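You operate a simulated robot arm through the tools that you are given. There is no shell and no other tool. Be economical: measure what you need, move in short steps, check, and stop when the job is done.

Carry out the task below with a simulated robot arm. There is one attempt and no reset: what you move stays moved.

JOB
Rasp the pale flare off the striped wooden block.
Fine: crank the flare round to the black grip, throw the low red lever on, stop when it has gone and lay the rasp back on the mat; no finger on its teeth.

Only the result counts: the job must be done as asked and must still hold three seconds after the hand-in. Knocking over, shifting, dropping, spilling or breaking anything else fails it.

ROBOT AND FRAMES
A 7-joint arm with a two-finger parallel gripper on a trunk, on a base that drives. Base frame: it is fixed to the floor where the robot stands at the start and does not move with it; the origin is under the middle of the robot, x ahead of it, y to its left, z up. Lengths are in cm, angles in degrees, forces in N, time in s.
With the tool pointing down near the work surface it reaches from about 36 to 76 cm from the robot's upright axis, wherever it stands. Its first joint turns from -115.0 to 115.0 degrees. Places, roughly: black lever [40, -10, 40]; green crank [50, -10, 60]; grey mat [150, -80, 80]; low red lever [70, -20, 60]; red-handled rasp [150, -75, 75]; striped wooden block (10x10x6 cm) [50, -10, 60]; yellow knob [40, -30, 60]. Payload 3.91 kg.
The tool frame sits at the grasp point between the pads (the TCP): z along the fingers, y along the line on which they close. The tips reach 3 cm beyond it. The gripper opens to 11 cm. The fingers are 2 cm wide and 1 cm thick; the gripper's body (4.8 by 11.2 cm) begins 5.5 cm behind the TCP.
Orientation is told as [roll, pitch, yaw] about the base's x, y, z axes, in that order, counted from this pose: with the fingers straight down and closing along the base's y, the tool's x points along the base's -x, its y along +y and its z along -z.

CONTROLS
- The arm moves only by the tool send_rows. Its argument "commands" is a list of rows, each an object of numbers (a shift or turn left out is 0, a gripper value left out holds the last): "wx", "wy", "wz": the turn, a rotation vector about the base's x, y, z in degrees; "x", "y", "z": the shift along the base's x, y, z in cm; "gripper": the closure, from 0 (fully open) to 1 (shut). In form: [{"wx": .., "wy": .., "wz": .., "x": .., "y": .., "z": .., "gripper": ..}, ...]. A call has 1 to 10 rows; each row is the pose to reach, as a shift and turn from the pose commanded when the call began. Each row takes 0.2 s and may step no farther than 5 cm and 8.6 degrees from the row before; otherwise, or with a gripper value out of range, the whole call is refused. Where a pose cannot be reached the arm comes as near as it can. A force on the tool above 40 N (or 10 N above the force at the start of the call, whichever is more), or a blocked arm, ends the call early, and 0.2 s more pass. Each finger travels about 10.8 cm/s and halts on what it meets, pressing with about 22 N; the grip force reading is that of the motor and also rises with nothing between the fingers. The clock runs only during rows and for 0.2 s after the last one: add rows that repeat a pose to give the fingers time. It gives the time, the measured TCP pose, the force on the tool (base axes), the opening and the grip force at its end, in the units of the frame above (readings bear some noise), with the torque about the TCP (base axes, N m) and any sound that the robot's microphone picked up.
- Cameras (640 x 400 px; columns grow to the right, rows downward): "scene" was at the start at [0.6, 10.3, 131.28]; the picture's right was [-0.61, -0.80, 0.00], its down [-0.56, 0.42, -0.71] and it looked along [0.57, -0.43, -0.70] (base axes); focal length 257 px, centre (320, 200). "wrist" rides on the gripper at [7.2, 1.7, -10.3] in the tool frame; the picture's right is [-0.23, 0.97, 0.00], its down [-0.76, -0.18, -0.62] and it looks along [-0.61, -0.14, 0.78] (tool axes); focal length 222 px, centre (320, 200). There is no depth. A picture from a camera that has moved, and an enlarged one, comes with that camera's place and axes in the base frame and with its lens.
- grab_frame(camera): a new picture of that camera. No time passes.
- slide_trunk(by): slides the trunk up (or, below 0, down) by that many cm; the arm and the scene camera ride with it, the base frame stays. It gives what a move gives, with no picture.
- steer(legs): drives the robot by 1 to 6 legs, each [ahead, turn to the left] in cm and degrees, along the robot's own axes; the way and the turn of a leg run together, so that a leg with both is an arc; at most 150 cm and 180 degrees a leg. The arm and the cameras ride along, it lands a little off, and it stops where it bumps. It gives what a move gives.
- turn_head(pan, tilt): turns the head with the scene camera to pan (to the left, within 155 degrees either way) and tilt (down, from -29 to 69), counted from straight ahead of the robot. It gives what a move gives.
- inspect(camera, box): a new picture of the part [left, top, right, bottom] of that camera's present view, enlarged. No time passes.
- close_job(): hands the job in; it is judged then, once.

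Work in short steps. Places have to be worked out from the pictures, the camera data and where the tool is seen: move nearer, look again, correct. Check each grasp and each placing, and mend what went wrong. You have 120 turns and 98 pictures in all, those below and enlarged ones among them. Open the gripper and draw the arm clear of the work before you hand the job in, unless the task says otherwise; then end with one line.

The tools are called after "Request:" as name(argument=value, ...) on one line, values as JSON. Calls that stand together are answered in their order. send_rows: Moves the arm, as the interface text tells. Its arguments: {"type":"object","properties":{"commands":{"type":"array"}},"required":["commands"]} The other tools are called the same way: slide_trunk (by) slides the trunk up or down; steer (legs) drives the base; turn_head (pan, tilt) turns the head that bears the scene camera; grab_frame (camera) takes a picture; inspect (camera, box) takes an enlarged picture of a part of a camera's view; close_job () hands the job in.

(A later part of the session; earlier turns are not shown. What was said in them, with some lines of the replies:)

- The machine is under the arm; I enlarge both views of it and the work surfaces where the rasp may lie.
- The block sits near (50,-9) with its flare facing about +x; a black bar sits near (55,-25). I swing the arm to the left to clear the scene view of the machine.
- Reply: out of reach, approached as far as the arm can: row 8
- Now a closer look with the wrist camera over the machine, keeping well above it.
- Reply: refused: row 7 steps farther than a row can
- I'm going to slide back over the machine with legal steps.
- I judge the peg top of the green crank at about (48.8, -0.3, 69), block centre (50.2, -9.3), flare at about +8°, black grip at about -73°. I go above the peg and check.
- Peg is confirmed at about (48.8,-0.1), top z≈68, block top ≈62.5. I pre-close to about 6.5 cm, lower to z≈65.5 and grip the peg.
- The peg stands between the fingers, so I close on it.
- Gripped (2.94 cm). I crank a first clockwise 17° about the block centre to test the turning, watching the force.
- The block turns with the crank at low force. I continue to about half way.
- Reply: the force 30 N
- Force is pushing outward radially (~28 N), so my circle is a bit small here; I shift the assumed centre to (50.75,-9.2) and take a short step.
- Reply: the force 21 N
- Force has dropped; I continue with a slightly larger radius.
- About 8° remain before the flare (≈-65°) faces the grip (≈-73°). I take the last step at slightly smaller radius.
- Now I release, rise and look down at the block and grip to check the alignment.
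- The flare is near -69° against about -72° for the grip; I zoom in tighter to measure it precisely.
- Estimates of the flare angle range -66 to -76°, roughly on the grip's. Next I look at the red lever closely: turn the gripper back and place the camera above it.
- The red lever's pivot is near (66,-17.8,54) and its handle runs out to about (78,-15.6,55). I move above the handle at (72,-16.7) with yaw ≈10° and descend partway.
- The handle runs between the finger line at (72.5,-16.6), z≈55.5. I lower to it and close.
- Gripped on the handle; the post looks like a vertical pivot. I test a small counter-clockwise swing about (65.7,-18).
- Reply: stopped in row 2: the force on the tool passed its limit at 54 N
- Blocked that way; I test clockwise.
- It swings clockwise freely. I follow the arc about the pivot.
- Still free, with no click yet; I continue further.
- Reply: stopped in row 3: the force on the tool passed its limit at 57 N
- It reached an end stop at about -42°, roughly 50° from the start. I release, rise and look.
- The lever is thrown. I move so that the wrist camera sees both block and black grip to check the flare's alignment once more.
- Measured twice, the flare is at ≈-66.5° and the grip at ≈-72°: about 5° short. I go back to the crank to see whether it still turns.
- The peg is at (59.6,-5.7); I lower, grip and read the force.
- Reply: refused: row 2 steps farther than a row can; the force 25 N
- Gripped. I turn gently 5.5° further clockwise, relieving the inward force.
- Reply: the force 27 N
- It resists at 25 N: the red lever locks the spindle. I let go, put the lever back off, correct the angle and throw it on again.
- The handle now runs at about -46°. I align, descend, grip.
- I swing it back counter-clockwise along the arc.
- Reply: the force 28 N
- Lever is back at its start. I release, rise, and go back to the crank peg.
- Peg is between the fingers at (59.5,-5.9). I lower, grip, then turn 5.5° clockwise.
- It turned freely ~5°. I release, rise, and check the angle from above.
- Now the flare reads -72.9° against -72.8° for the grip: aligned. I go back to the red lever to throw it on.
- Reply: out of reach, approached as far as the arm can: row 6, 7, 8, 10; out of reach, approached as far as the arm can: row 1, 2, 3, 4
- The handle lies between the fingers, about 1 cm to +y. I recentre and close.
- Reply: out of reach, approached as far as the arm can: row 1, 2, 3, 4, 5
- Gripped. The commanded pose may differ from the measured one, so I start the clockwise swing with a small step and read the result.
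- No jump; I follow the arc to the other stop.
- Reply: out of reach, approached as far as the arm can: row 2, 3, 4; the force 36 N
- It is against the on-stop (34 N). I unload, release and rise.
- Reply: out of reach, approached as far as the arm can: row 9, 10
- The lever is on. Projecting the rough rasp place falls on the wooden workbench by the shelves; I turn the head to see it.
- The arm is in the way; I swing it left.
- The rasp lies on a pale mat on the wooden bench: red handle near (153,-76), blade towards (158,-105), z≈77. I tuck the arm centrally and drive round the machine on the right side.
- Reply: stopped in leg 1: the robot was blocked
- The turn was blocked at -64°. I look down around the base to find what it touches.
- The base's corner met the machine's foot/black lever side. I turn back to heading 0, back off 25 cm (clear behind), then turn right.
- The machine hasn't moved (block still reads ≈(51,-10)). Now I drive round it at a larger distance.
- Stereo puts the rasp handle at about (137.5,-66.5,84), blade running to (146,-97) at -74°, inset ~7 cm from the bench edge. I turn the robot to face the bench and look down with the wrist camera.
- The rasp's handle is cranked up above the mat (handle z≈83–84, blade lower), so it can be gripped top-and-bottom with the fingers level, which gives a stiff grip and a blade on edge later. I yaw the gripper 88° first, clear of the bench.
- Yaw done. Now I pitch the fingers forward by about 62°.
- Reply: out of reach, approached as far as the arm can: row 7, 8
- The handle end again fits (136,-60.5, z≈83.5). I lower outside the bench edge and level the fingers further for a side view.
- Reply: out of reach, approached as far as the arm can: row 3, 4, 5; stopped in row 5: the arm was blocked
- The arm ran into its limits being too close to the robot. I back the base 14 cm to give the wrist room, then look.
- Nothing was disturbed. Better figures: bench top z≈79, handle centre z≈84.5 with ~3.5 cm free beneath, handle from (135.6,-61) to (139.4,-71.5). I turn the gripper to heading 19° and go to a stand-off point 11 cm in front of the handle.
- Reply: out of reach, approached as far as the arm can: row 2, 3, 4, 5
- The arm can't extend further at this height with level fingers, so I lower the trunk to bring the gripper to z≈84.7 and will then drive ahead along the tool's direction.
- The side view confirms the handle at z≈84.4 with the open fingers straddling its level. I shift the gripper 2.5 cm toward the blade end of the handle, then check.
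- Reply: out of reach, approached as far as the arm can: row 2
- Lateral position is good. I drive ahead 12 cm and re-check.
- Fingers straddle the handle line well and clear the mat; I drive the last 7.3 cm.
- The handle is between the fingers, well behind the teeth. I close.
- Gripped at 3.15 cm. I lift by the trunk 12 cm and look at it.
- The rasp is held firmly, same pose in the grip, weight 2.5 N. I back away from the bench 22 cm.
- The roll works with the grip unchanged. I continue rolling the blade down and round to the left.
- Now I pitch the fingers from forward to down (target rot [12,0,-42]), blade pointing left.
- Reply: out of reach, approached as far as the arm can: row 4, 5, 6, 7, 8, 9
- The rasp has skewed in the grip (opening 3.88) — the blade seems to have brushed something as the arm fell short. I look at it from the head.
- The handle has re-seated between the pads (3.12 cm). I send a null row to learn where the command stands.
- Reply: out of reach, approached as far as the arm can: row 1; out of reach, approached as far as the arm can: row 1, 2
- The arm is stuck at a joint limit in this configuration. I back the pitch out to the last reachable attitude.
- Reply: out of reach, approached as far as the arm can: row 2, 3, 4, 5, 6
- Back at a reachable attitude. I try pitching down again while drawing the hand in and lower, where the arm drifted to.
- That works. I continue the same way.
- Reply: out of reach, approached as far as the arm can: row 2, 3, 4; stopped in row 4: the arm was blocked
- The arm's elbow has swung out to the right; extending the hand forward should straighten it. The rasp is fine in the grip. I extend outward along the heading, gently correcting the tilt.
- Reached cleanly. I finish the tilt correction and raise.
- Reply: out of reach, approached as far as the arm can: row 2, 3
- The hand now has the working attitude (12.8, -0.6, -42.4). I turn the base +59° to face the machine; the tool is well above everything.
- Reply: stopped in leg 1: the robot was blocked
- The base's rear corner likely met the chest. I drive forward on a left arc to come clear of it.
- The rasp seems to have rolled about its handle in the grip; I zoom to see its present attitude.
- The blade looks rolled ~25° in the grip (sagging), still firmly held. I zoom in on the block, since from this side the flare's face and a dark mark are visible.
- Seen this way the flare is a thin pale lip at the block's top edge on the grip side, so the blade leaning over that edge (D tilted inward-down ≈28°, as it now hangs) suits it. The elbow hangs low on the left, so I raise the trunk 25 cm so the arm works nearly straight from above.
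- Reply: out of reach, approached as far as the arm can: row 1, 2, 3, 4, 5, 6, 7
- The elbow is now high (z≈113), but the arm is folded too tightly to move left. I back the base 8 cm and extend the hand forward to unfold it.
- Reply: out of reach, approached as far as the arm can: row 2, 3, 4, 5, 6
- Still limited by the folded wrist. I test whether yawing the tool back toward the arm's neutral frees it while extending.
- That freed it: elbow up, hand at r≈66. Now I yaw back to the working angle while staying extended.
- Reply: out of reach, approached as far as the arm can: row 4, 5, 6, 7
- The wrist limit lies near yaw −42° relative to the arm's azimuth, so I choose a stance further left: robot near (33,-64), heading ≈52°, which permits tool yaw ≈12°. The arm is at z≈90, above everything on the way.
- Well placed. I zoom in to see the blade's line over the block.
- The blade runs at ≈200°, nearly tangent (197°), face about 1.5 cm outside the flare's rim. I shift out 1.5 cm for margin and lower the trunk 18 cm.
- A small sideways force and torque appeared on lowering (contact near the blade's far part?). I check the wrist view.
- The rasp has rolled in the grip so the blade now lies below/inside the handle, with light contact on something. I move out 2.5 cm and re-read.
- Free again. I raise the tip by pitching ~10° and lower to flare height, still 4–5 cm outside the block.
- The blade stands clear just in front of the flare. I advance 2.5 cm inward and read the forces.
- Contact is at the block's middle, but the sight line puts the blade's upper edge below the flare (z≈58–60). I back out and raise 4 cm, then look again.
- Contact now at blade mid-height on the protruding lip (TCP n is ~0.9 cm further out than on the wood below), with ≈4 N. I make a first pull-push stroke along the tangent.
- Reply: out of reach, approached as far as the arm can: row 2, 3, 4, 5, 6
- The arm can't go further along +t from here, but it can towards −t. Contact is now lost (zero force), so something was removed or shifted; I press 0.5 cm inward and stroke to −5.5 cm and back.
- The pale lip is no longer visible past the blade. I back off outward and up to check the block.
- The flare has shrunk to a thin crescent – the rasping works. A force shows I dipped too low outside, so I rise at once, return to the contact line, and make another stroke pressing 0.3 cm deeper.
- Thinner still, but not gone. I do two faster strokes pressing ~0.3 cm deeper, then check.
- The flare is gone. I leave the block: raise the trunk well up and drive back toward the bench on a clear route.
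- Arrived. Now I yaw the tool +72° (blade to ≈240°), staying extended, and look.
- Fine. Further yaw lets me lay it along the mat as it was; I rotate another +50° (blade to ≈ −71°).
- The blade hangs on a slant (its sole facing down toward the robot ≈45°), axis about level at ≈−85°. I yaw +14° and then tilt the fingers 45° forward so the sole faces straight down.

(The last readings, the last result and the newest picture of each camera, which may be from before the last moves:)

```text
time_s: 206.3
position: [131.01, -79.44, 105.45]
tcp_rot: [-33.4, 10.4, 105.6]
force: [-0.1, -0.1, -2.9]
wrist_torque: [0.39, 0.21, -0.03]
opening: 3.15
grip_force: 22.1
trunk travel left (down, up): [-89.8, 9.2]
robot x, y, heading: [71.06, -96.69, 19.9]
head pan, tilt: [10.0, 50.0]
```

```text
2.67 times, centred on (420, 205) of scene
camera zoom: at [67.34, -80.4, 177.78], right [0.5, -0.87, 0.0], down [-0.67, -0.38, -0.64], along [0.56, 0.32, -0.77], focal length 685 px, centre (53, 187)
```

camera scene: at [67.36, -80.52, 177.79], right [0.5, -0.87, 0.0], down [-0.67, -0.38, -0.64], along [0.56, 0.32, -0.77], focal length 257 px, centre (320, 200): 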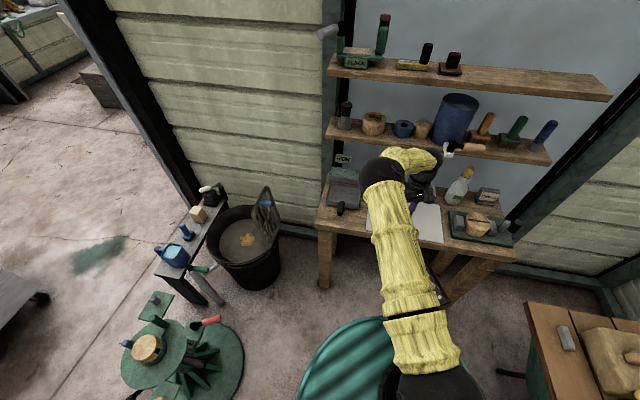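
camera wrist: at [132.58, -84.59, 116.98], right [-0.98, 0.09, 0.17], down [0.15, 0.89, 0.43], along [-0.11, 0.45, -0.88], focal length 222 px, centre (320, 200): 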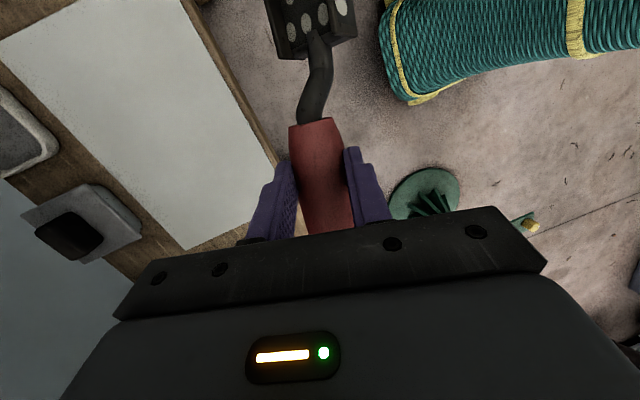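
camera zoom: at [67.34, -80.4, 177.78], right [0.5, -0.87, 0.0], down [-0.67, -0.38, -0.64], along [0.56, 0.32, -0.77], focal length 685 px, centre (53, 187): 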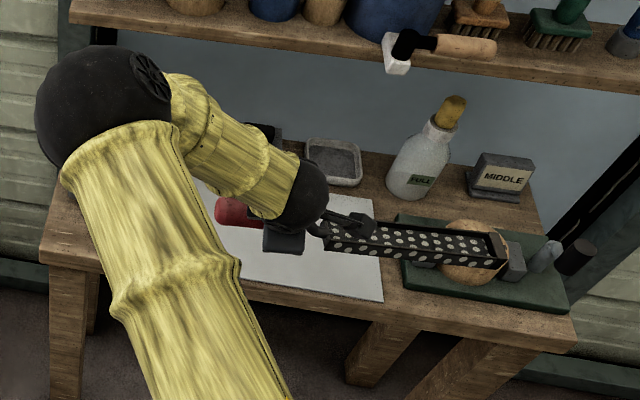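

The blade now lies flat, sole down, nearly along the mat. I drive 12 cm ahead and shift the hand 9 cm left to bring it over the mat.

Request:
steer(legs=[[12, 0]])

Request:
send_rows(commands=[{"x": -0.9, "y": 2.5}, {"x": -1.8, "y": 5}, {"x": -2.5, "y": 7}, {"x": -3.2, "y": 8.8}])

Request:
inspect(camera="scene", box=[280, 130, 480, 280])

```text
time_s: 207.7
position: [142.65, -75.2, 105.37]
tcp_rot: [-33.3, 10.3, 105.6]
force: [1.0, -0.9, -2.9]
wrist_torque: [0.38, 0.22, -0.01]
opening: 3.16
grip_force: 22.0
trunk travel left (down, up): [-89.8, 9.2]
robot x, y, heading: [82.93, -92.7, 19.7]
head pan, tilt: [10.0, 50.0]
```

```text
time_s: 208.7
position: [139.42, -66.58, 105.56]
tcp_rot: [-33.4, 10.2, 105.6]
force: [0.0, 1.0, -2.7]
wrist_torque: [0.37, 0.16, 0.04]
opening: 3.15
grip_force: 22.5
trunk travel left (down, up): [-89.8, 9.2]
robot x, y, heading: [82.88, -92.47, 19.6]
head pan, tilt: [10.0, 50.0]
```

```text
2.67 times, centred on (380, 205) of scene
camera zoom: at [78.89, -76.36, 177.79], right [0.5, -0.87, 0.0], down [-0.67, -0.38, -0.64], along [0.56, 0.32, -0.77], focal length 685 px, centre (160, 187)
```

zoom: 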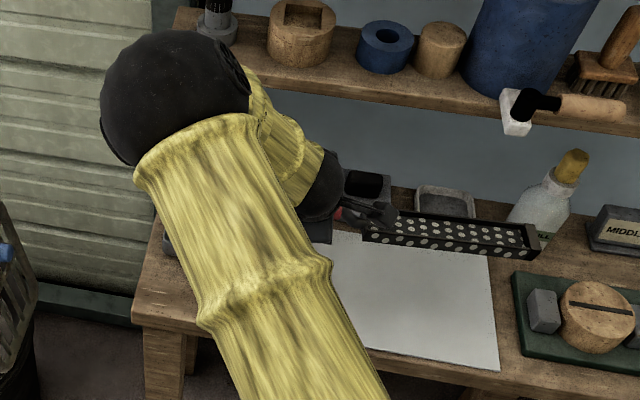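

The blade projects well inside the mat. I lower the trunk 17 cm, then approach the last bit in small steps.

Request:
slide_trunk(by=-17)

Request:
grab_frame(camera="wrist")

```text
time_s: 210.6
position: [139.41, -66.72, 88.55]
tcp_rot: [-33.4, 10.4, 105.6]
force: [-0.1, -0.6, -1.2]
wrist_torque: [0.09, 0.05, -0.03]
opening: 3.11
grip_force: 22.4
trunk travel left (down, up): [-72.8, 26.2]
robot x, y, heading: [83.16, -92.61, 19.7]
head pan, tilt: [10.0, 50.0]
```

```text
4 pictures are left
camera wrist: at [134.13, -73.95, 97.39], right [-0.82, -0.09, -0.57], down [-0.42, 0.78, 0.47], along [0.4, 0.62, -0.67], focal length 222 px, centre (320, 200)
```

wrist: 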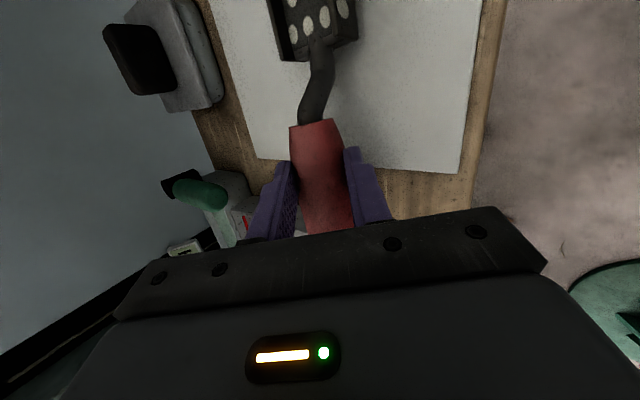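

Contact already shows: the tip hangs ~8° low and has touched the mat. I lift the tip by 8° while lowering 3.3 cm so that the sole comes down flat.

Request:
send_rows(commands=[{"wx": -1.8, "wy": -0.8, "z": -0.7}, {"wx": -3.6, "wy": -1.6, "z": -1.5}, {"wx": -5.4, "wy": -2.4, "z": -2.2}, {"wx": -7.3, "wy": -3.2, "z": -2.9}])

```text
time_s: 211.6
position: [139.41, -66.35, 85.72]
tcp_rot: [-34.8, 18.1, 105.4]
force: [-4.1, 6.8, 13.5]
wrist_torque: [-0.32, -0.37, 0.15]
opening: 3.15
grip_force: 22.0
trunk travel left (down, up): [-72.8, 26.2]
robot x, y, heading: [82.65, -92.54, 19.5]
head pan, tilt: [10.0, 50.0]
```

A 16 N support near the blade's heel: I raise a touch and look.

Request:
send_rows(commands=[{"z": 0.7}])

Request:
inspect(camera="scene", box=[320, 180, 460, 290])

```text
time_s: 212.0
position: [139.34, -66.62, 86.19]
tcp_rot: [-34.5, 18.1, 105.3]
force: [0.1, 0.0, -2.3]
wrist_torque: [0.37, 0.21, 0.02]
opening: 3.14
grip_force: 22.0
trunk travel left (down, up): [-72.8, 26.2]
robot x, y, heading: [82.97, -92.47, 19.9]
head pan, tilt: [10.0, 50.0]
```

```text
3.64 times, centred on (390, 235) of scene
camera zoom: at [78.87, -76.41, 160.77], right [0.5, -0.87, 0.0], down [-0.67, -0.38, -0.64], along [0.56, 0.32, -0.77], focal length 934 px, centre (66, 73)
```

zoom: 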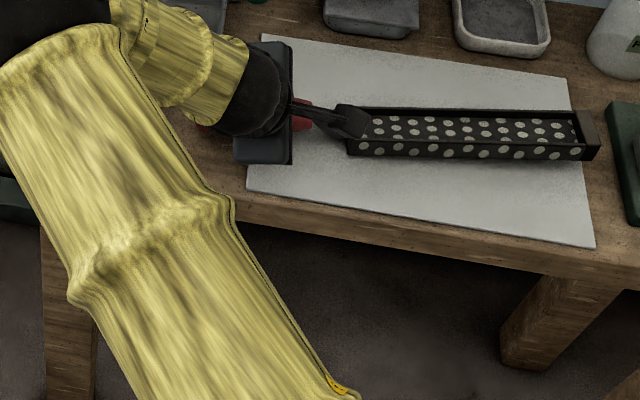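

Held free again; the tip reaches just past the mat's right edge, so I shift 2.5 cm handle-ward, take back half the tilt, and lower gently.

Request:
send_rows(commands=[{"x": -0.5, "y": 1.2, "z": 0.5, "wx": 1.8, "wy": 0.8}, {"x": -0.95, "y": 2.3, "z": 0.5, "wx": 3.4, "wy": 1.5}, {"x": -0.95, "y": 2.3, "z": 0.0, "wx": 3.4, "wy": 1.5}, {"x": -0.95, "y": 2.3, "z": -0.4, "wx": 3.4, "wy": 1.5}])

```text
time_s: 213.0
position: [138.37, -64.09, 86.19]
tcp_rot: [-34.3, 14.4, 105.4]
force: [-1.3, 3.8, 14.1]
wrist_torque: [-0.52, -0.54, 0.11]
opening: 3.19
grip_force: 22.0
trunk travel left (down, up): [-72.8, 26.2]
robot x, y, heading: [83.07, -92.5, 19.6]
head pan, tilt: [10.0, 50.0]
```

The heel rests on the mat, the sole close to flat. I ease up 0.3 cm and open the fingers slowly.

Request:
send_rows(commands=[{"z": 0.3}, {"z": 0.3, "gripper": 0.68}, {"z": 0.3, "gripper": 0.64}, {"z": 0.3, "gripper": 0.6}, {"z": 0.3, "gripper": 0.56}, {"z": 0.3, "gripper": 0.54}, {"z": 0.3, "gripper": 0.54}])

Request:
inspect(camera="scene", box=[320, 180, 460, 290])

```text
time_s: 214.6
position: [138.41, -64.23, 86.2]
tcp_rot: [-34.0, 14.5, 105.5]
force: [0.2, 0.0, -0.5]
wrist_torque: [-0.01, 0.02, -0.01]
opening: 5.08
grip_force: 0.1
trunk travel left (down, up): [-72.8, 26.2]
robot x, y, heading: [82.63, -92.69, 19.5]
head pan, tilt: [10.0, 50.0]
```

```text
3.64 times, centred on (390, 235) of scene
camera zoom: at [78.88, -76.41, 160.8], right [0.5, -0.87, 0.0], down [-0.67, -0.38, -0.64], along [0.56, 0.32, -0.77], focal length 934 px, centre (66, 73)
```

zoom: 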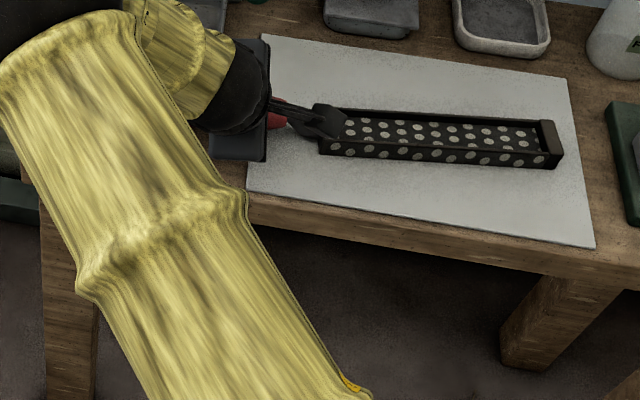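

The rasp lies flat on the mat, no load on the hand. I withdraw straight back along the finger direction.

Request:
send_rows(commands=[{"x": -1.2, "y": 0.1, "z": 1.6}, {"x": -2.4, "y": 0.2, "z": 3.2}, {"x": -4.2, "y": 0.36, "z": 5.6}, {"x": -6.5, "y": 0.56, "z": 8.8}, {"x": -8.5, "y": 0.7, "z": 12}])

Request:
steer(legs=[[-14, 0]])

Request:
grab_frame(camera="scene")

```text
time_s: 215.8
position: [129.73, -63.69, 98.39]
tcp_rot: [-34.2, 14.5, 105.5]
force: [-0.8, -0.3, 0.4]
wrist_torque: [0.0, -0.03, 0.0]
opening: 5.05
grip_force: 0.0
trunk travel left (down, up): [-72.8, 26.2]
robot x, y, heading: [82.55, -92.33, 19.6]
head pan, tilt: [10.0, 50.0]
```

```text
time_s: 217.2
position: [116.87, -68.11, 98.36]
tcp_rot: [-34.1, 14.5, 105.7]
force: [-0.1, -0.4, 0.0]
wrist_torque: [-0.02, 0.01, -0.03]
opening: 5.1
grip_force: 0.0
trunk travel left (down, up): [-72.8, 26.2]
robot x, y, heading: [69.81, -97.34, 19.9]
head pan, tilt: [10.0, 50.0]
```

```text
1 pictures are left
camera scene: at [65.87, -81.07, 160.8], right [0.5, -0.87, 0.0], down [-0.66, -0.38, -0.64], along [0.56, 0.32, -0.77], focal length 257 px, centre (320, 200)
```

scene: 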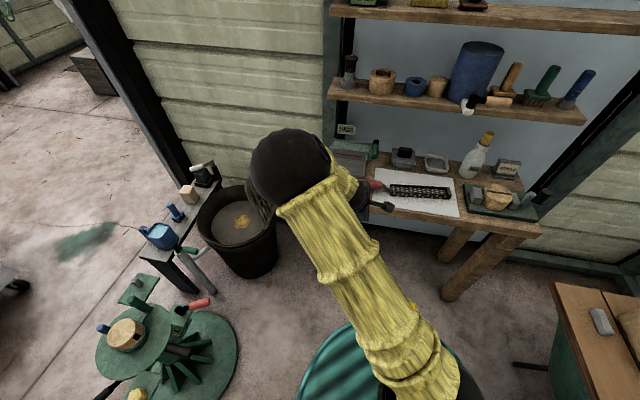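

The rasp lies on the mat and the lever handle still sits at (72,-22), i.e. on. I open the gripper fully and use the last picture to check the machine.

Request:
send_rows(commands=[{"gripper": 0.3}, {"gripper": 0}, {"gripper": 0}])

Request:
inspect(camera="scene", box=[80, 270, 250, 390])

```text
time_s: 218.1
position: [116.87, -68.09, 98.34]
tcp_rot: [-34.0, 14.5, 105.5]
force: [0.3, -0.3, 0.3]
wrist_torque: [-0.05, -0.01, 0.0]
opening: 11.0
grip_force: 0.0
trunk travel left (down, up): [-72.8, 26.2]
robot x, y, heading: [70.42, -97.39, 19.8]
head pan, tilt: [10.0, 50.0]
```

```text
3.33 times, centred on (165, 330) of scene
camera zoom: at [65.99, -81.03, 160.8], right [0.5, -0.87, 0.0], down [-0.66, -0.38, -0.64], along [0.56, 0.32, -0.77], focal length 856 px, centre (837, -233)
```

zoom: 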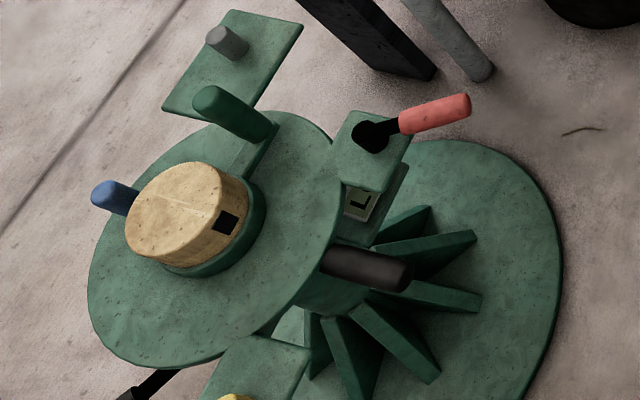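

The flare is gone, the block faces the black grip, the lever is on, the rasp is on the mat and the arm is clear, so I hand the job in.

Request:
close_job()

```text
The job is handed in.
```

The pale flare is rasped off the block with its face turned to the black grip, the low red lever is on, and the rasp lies flat on the grey mat. No finger touched its teeth.
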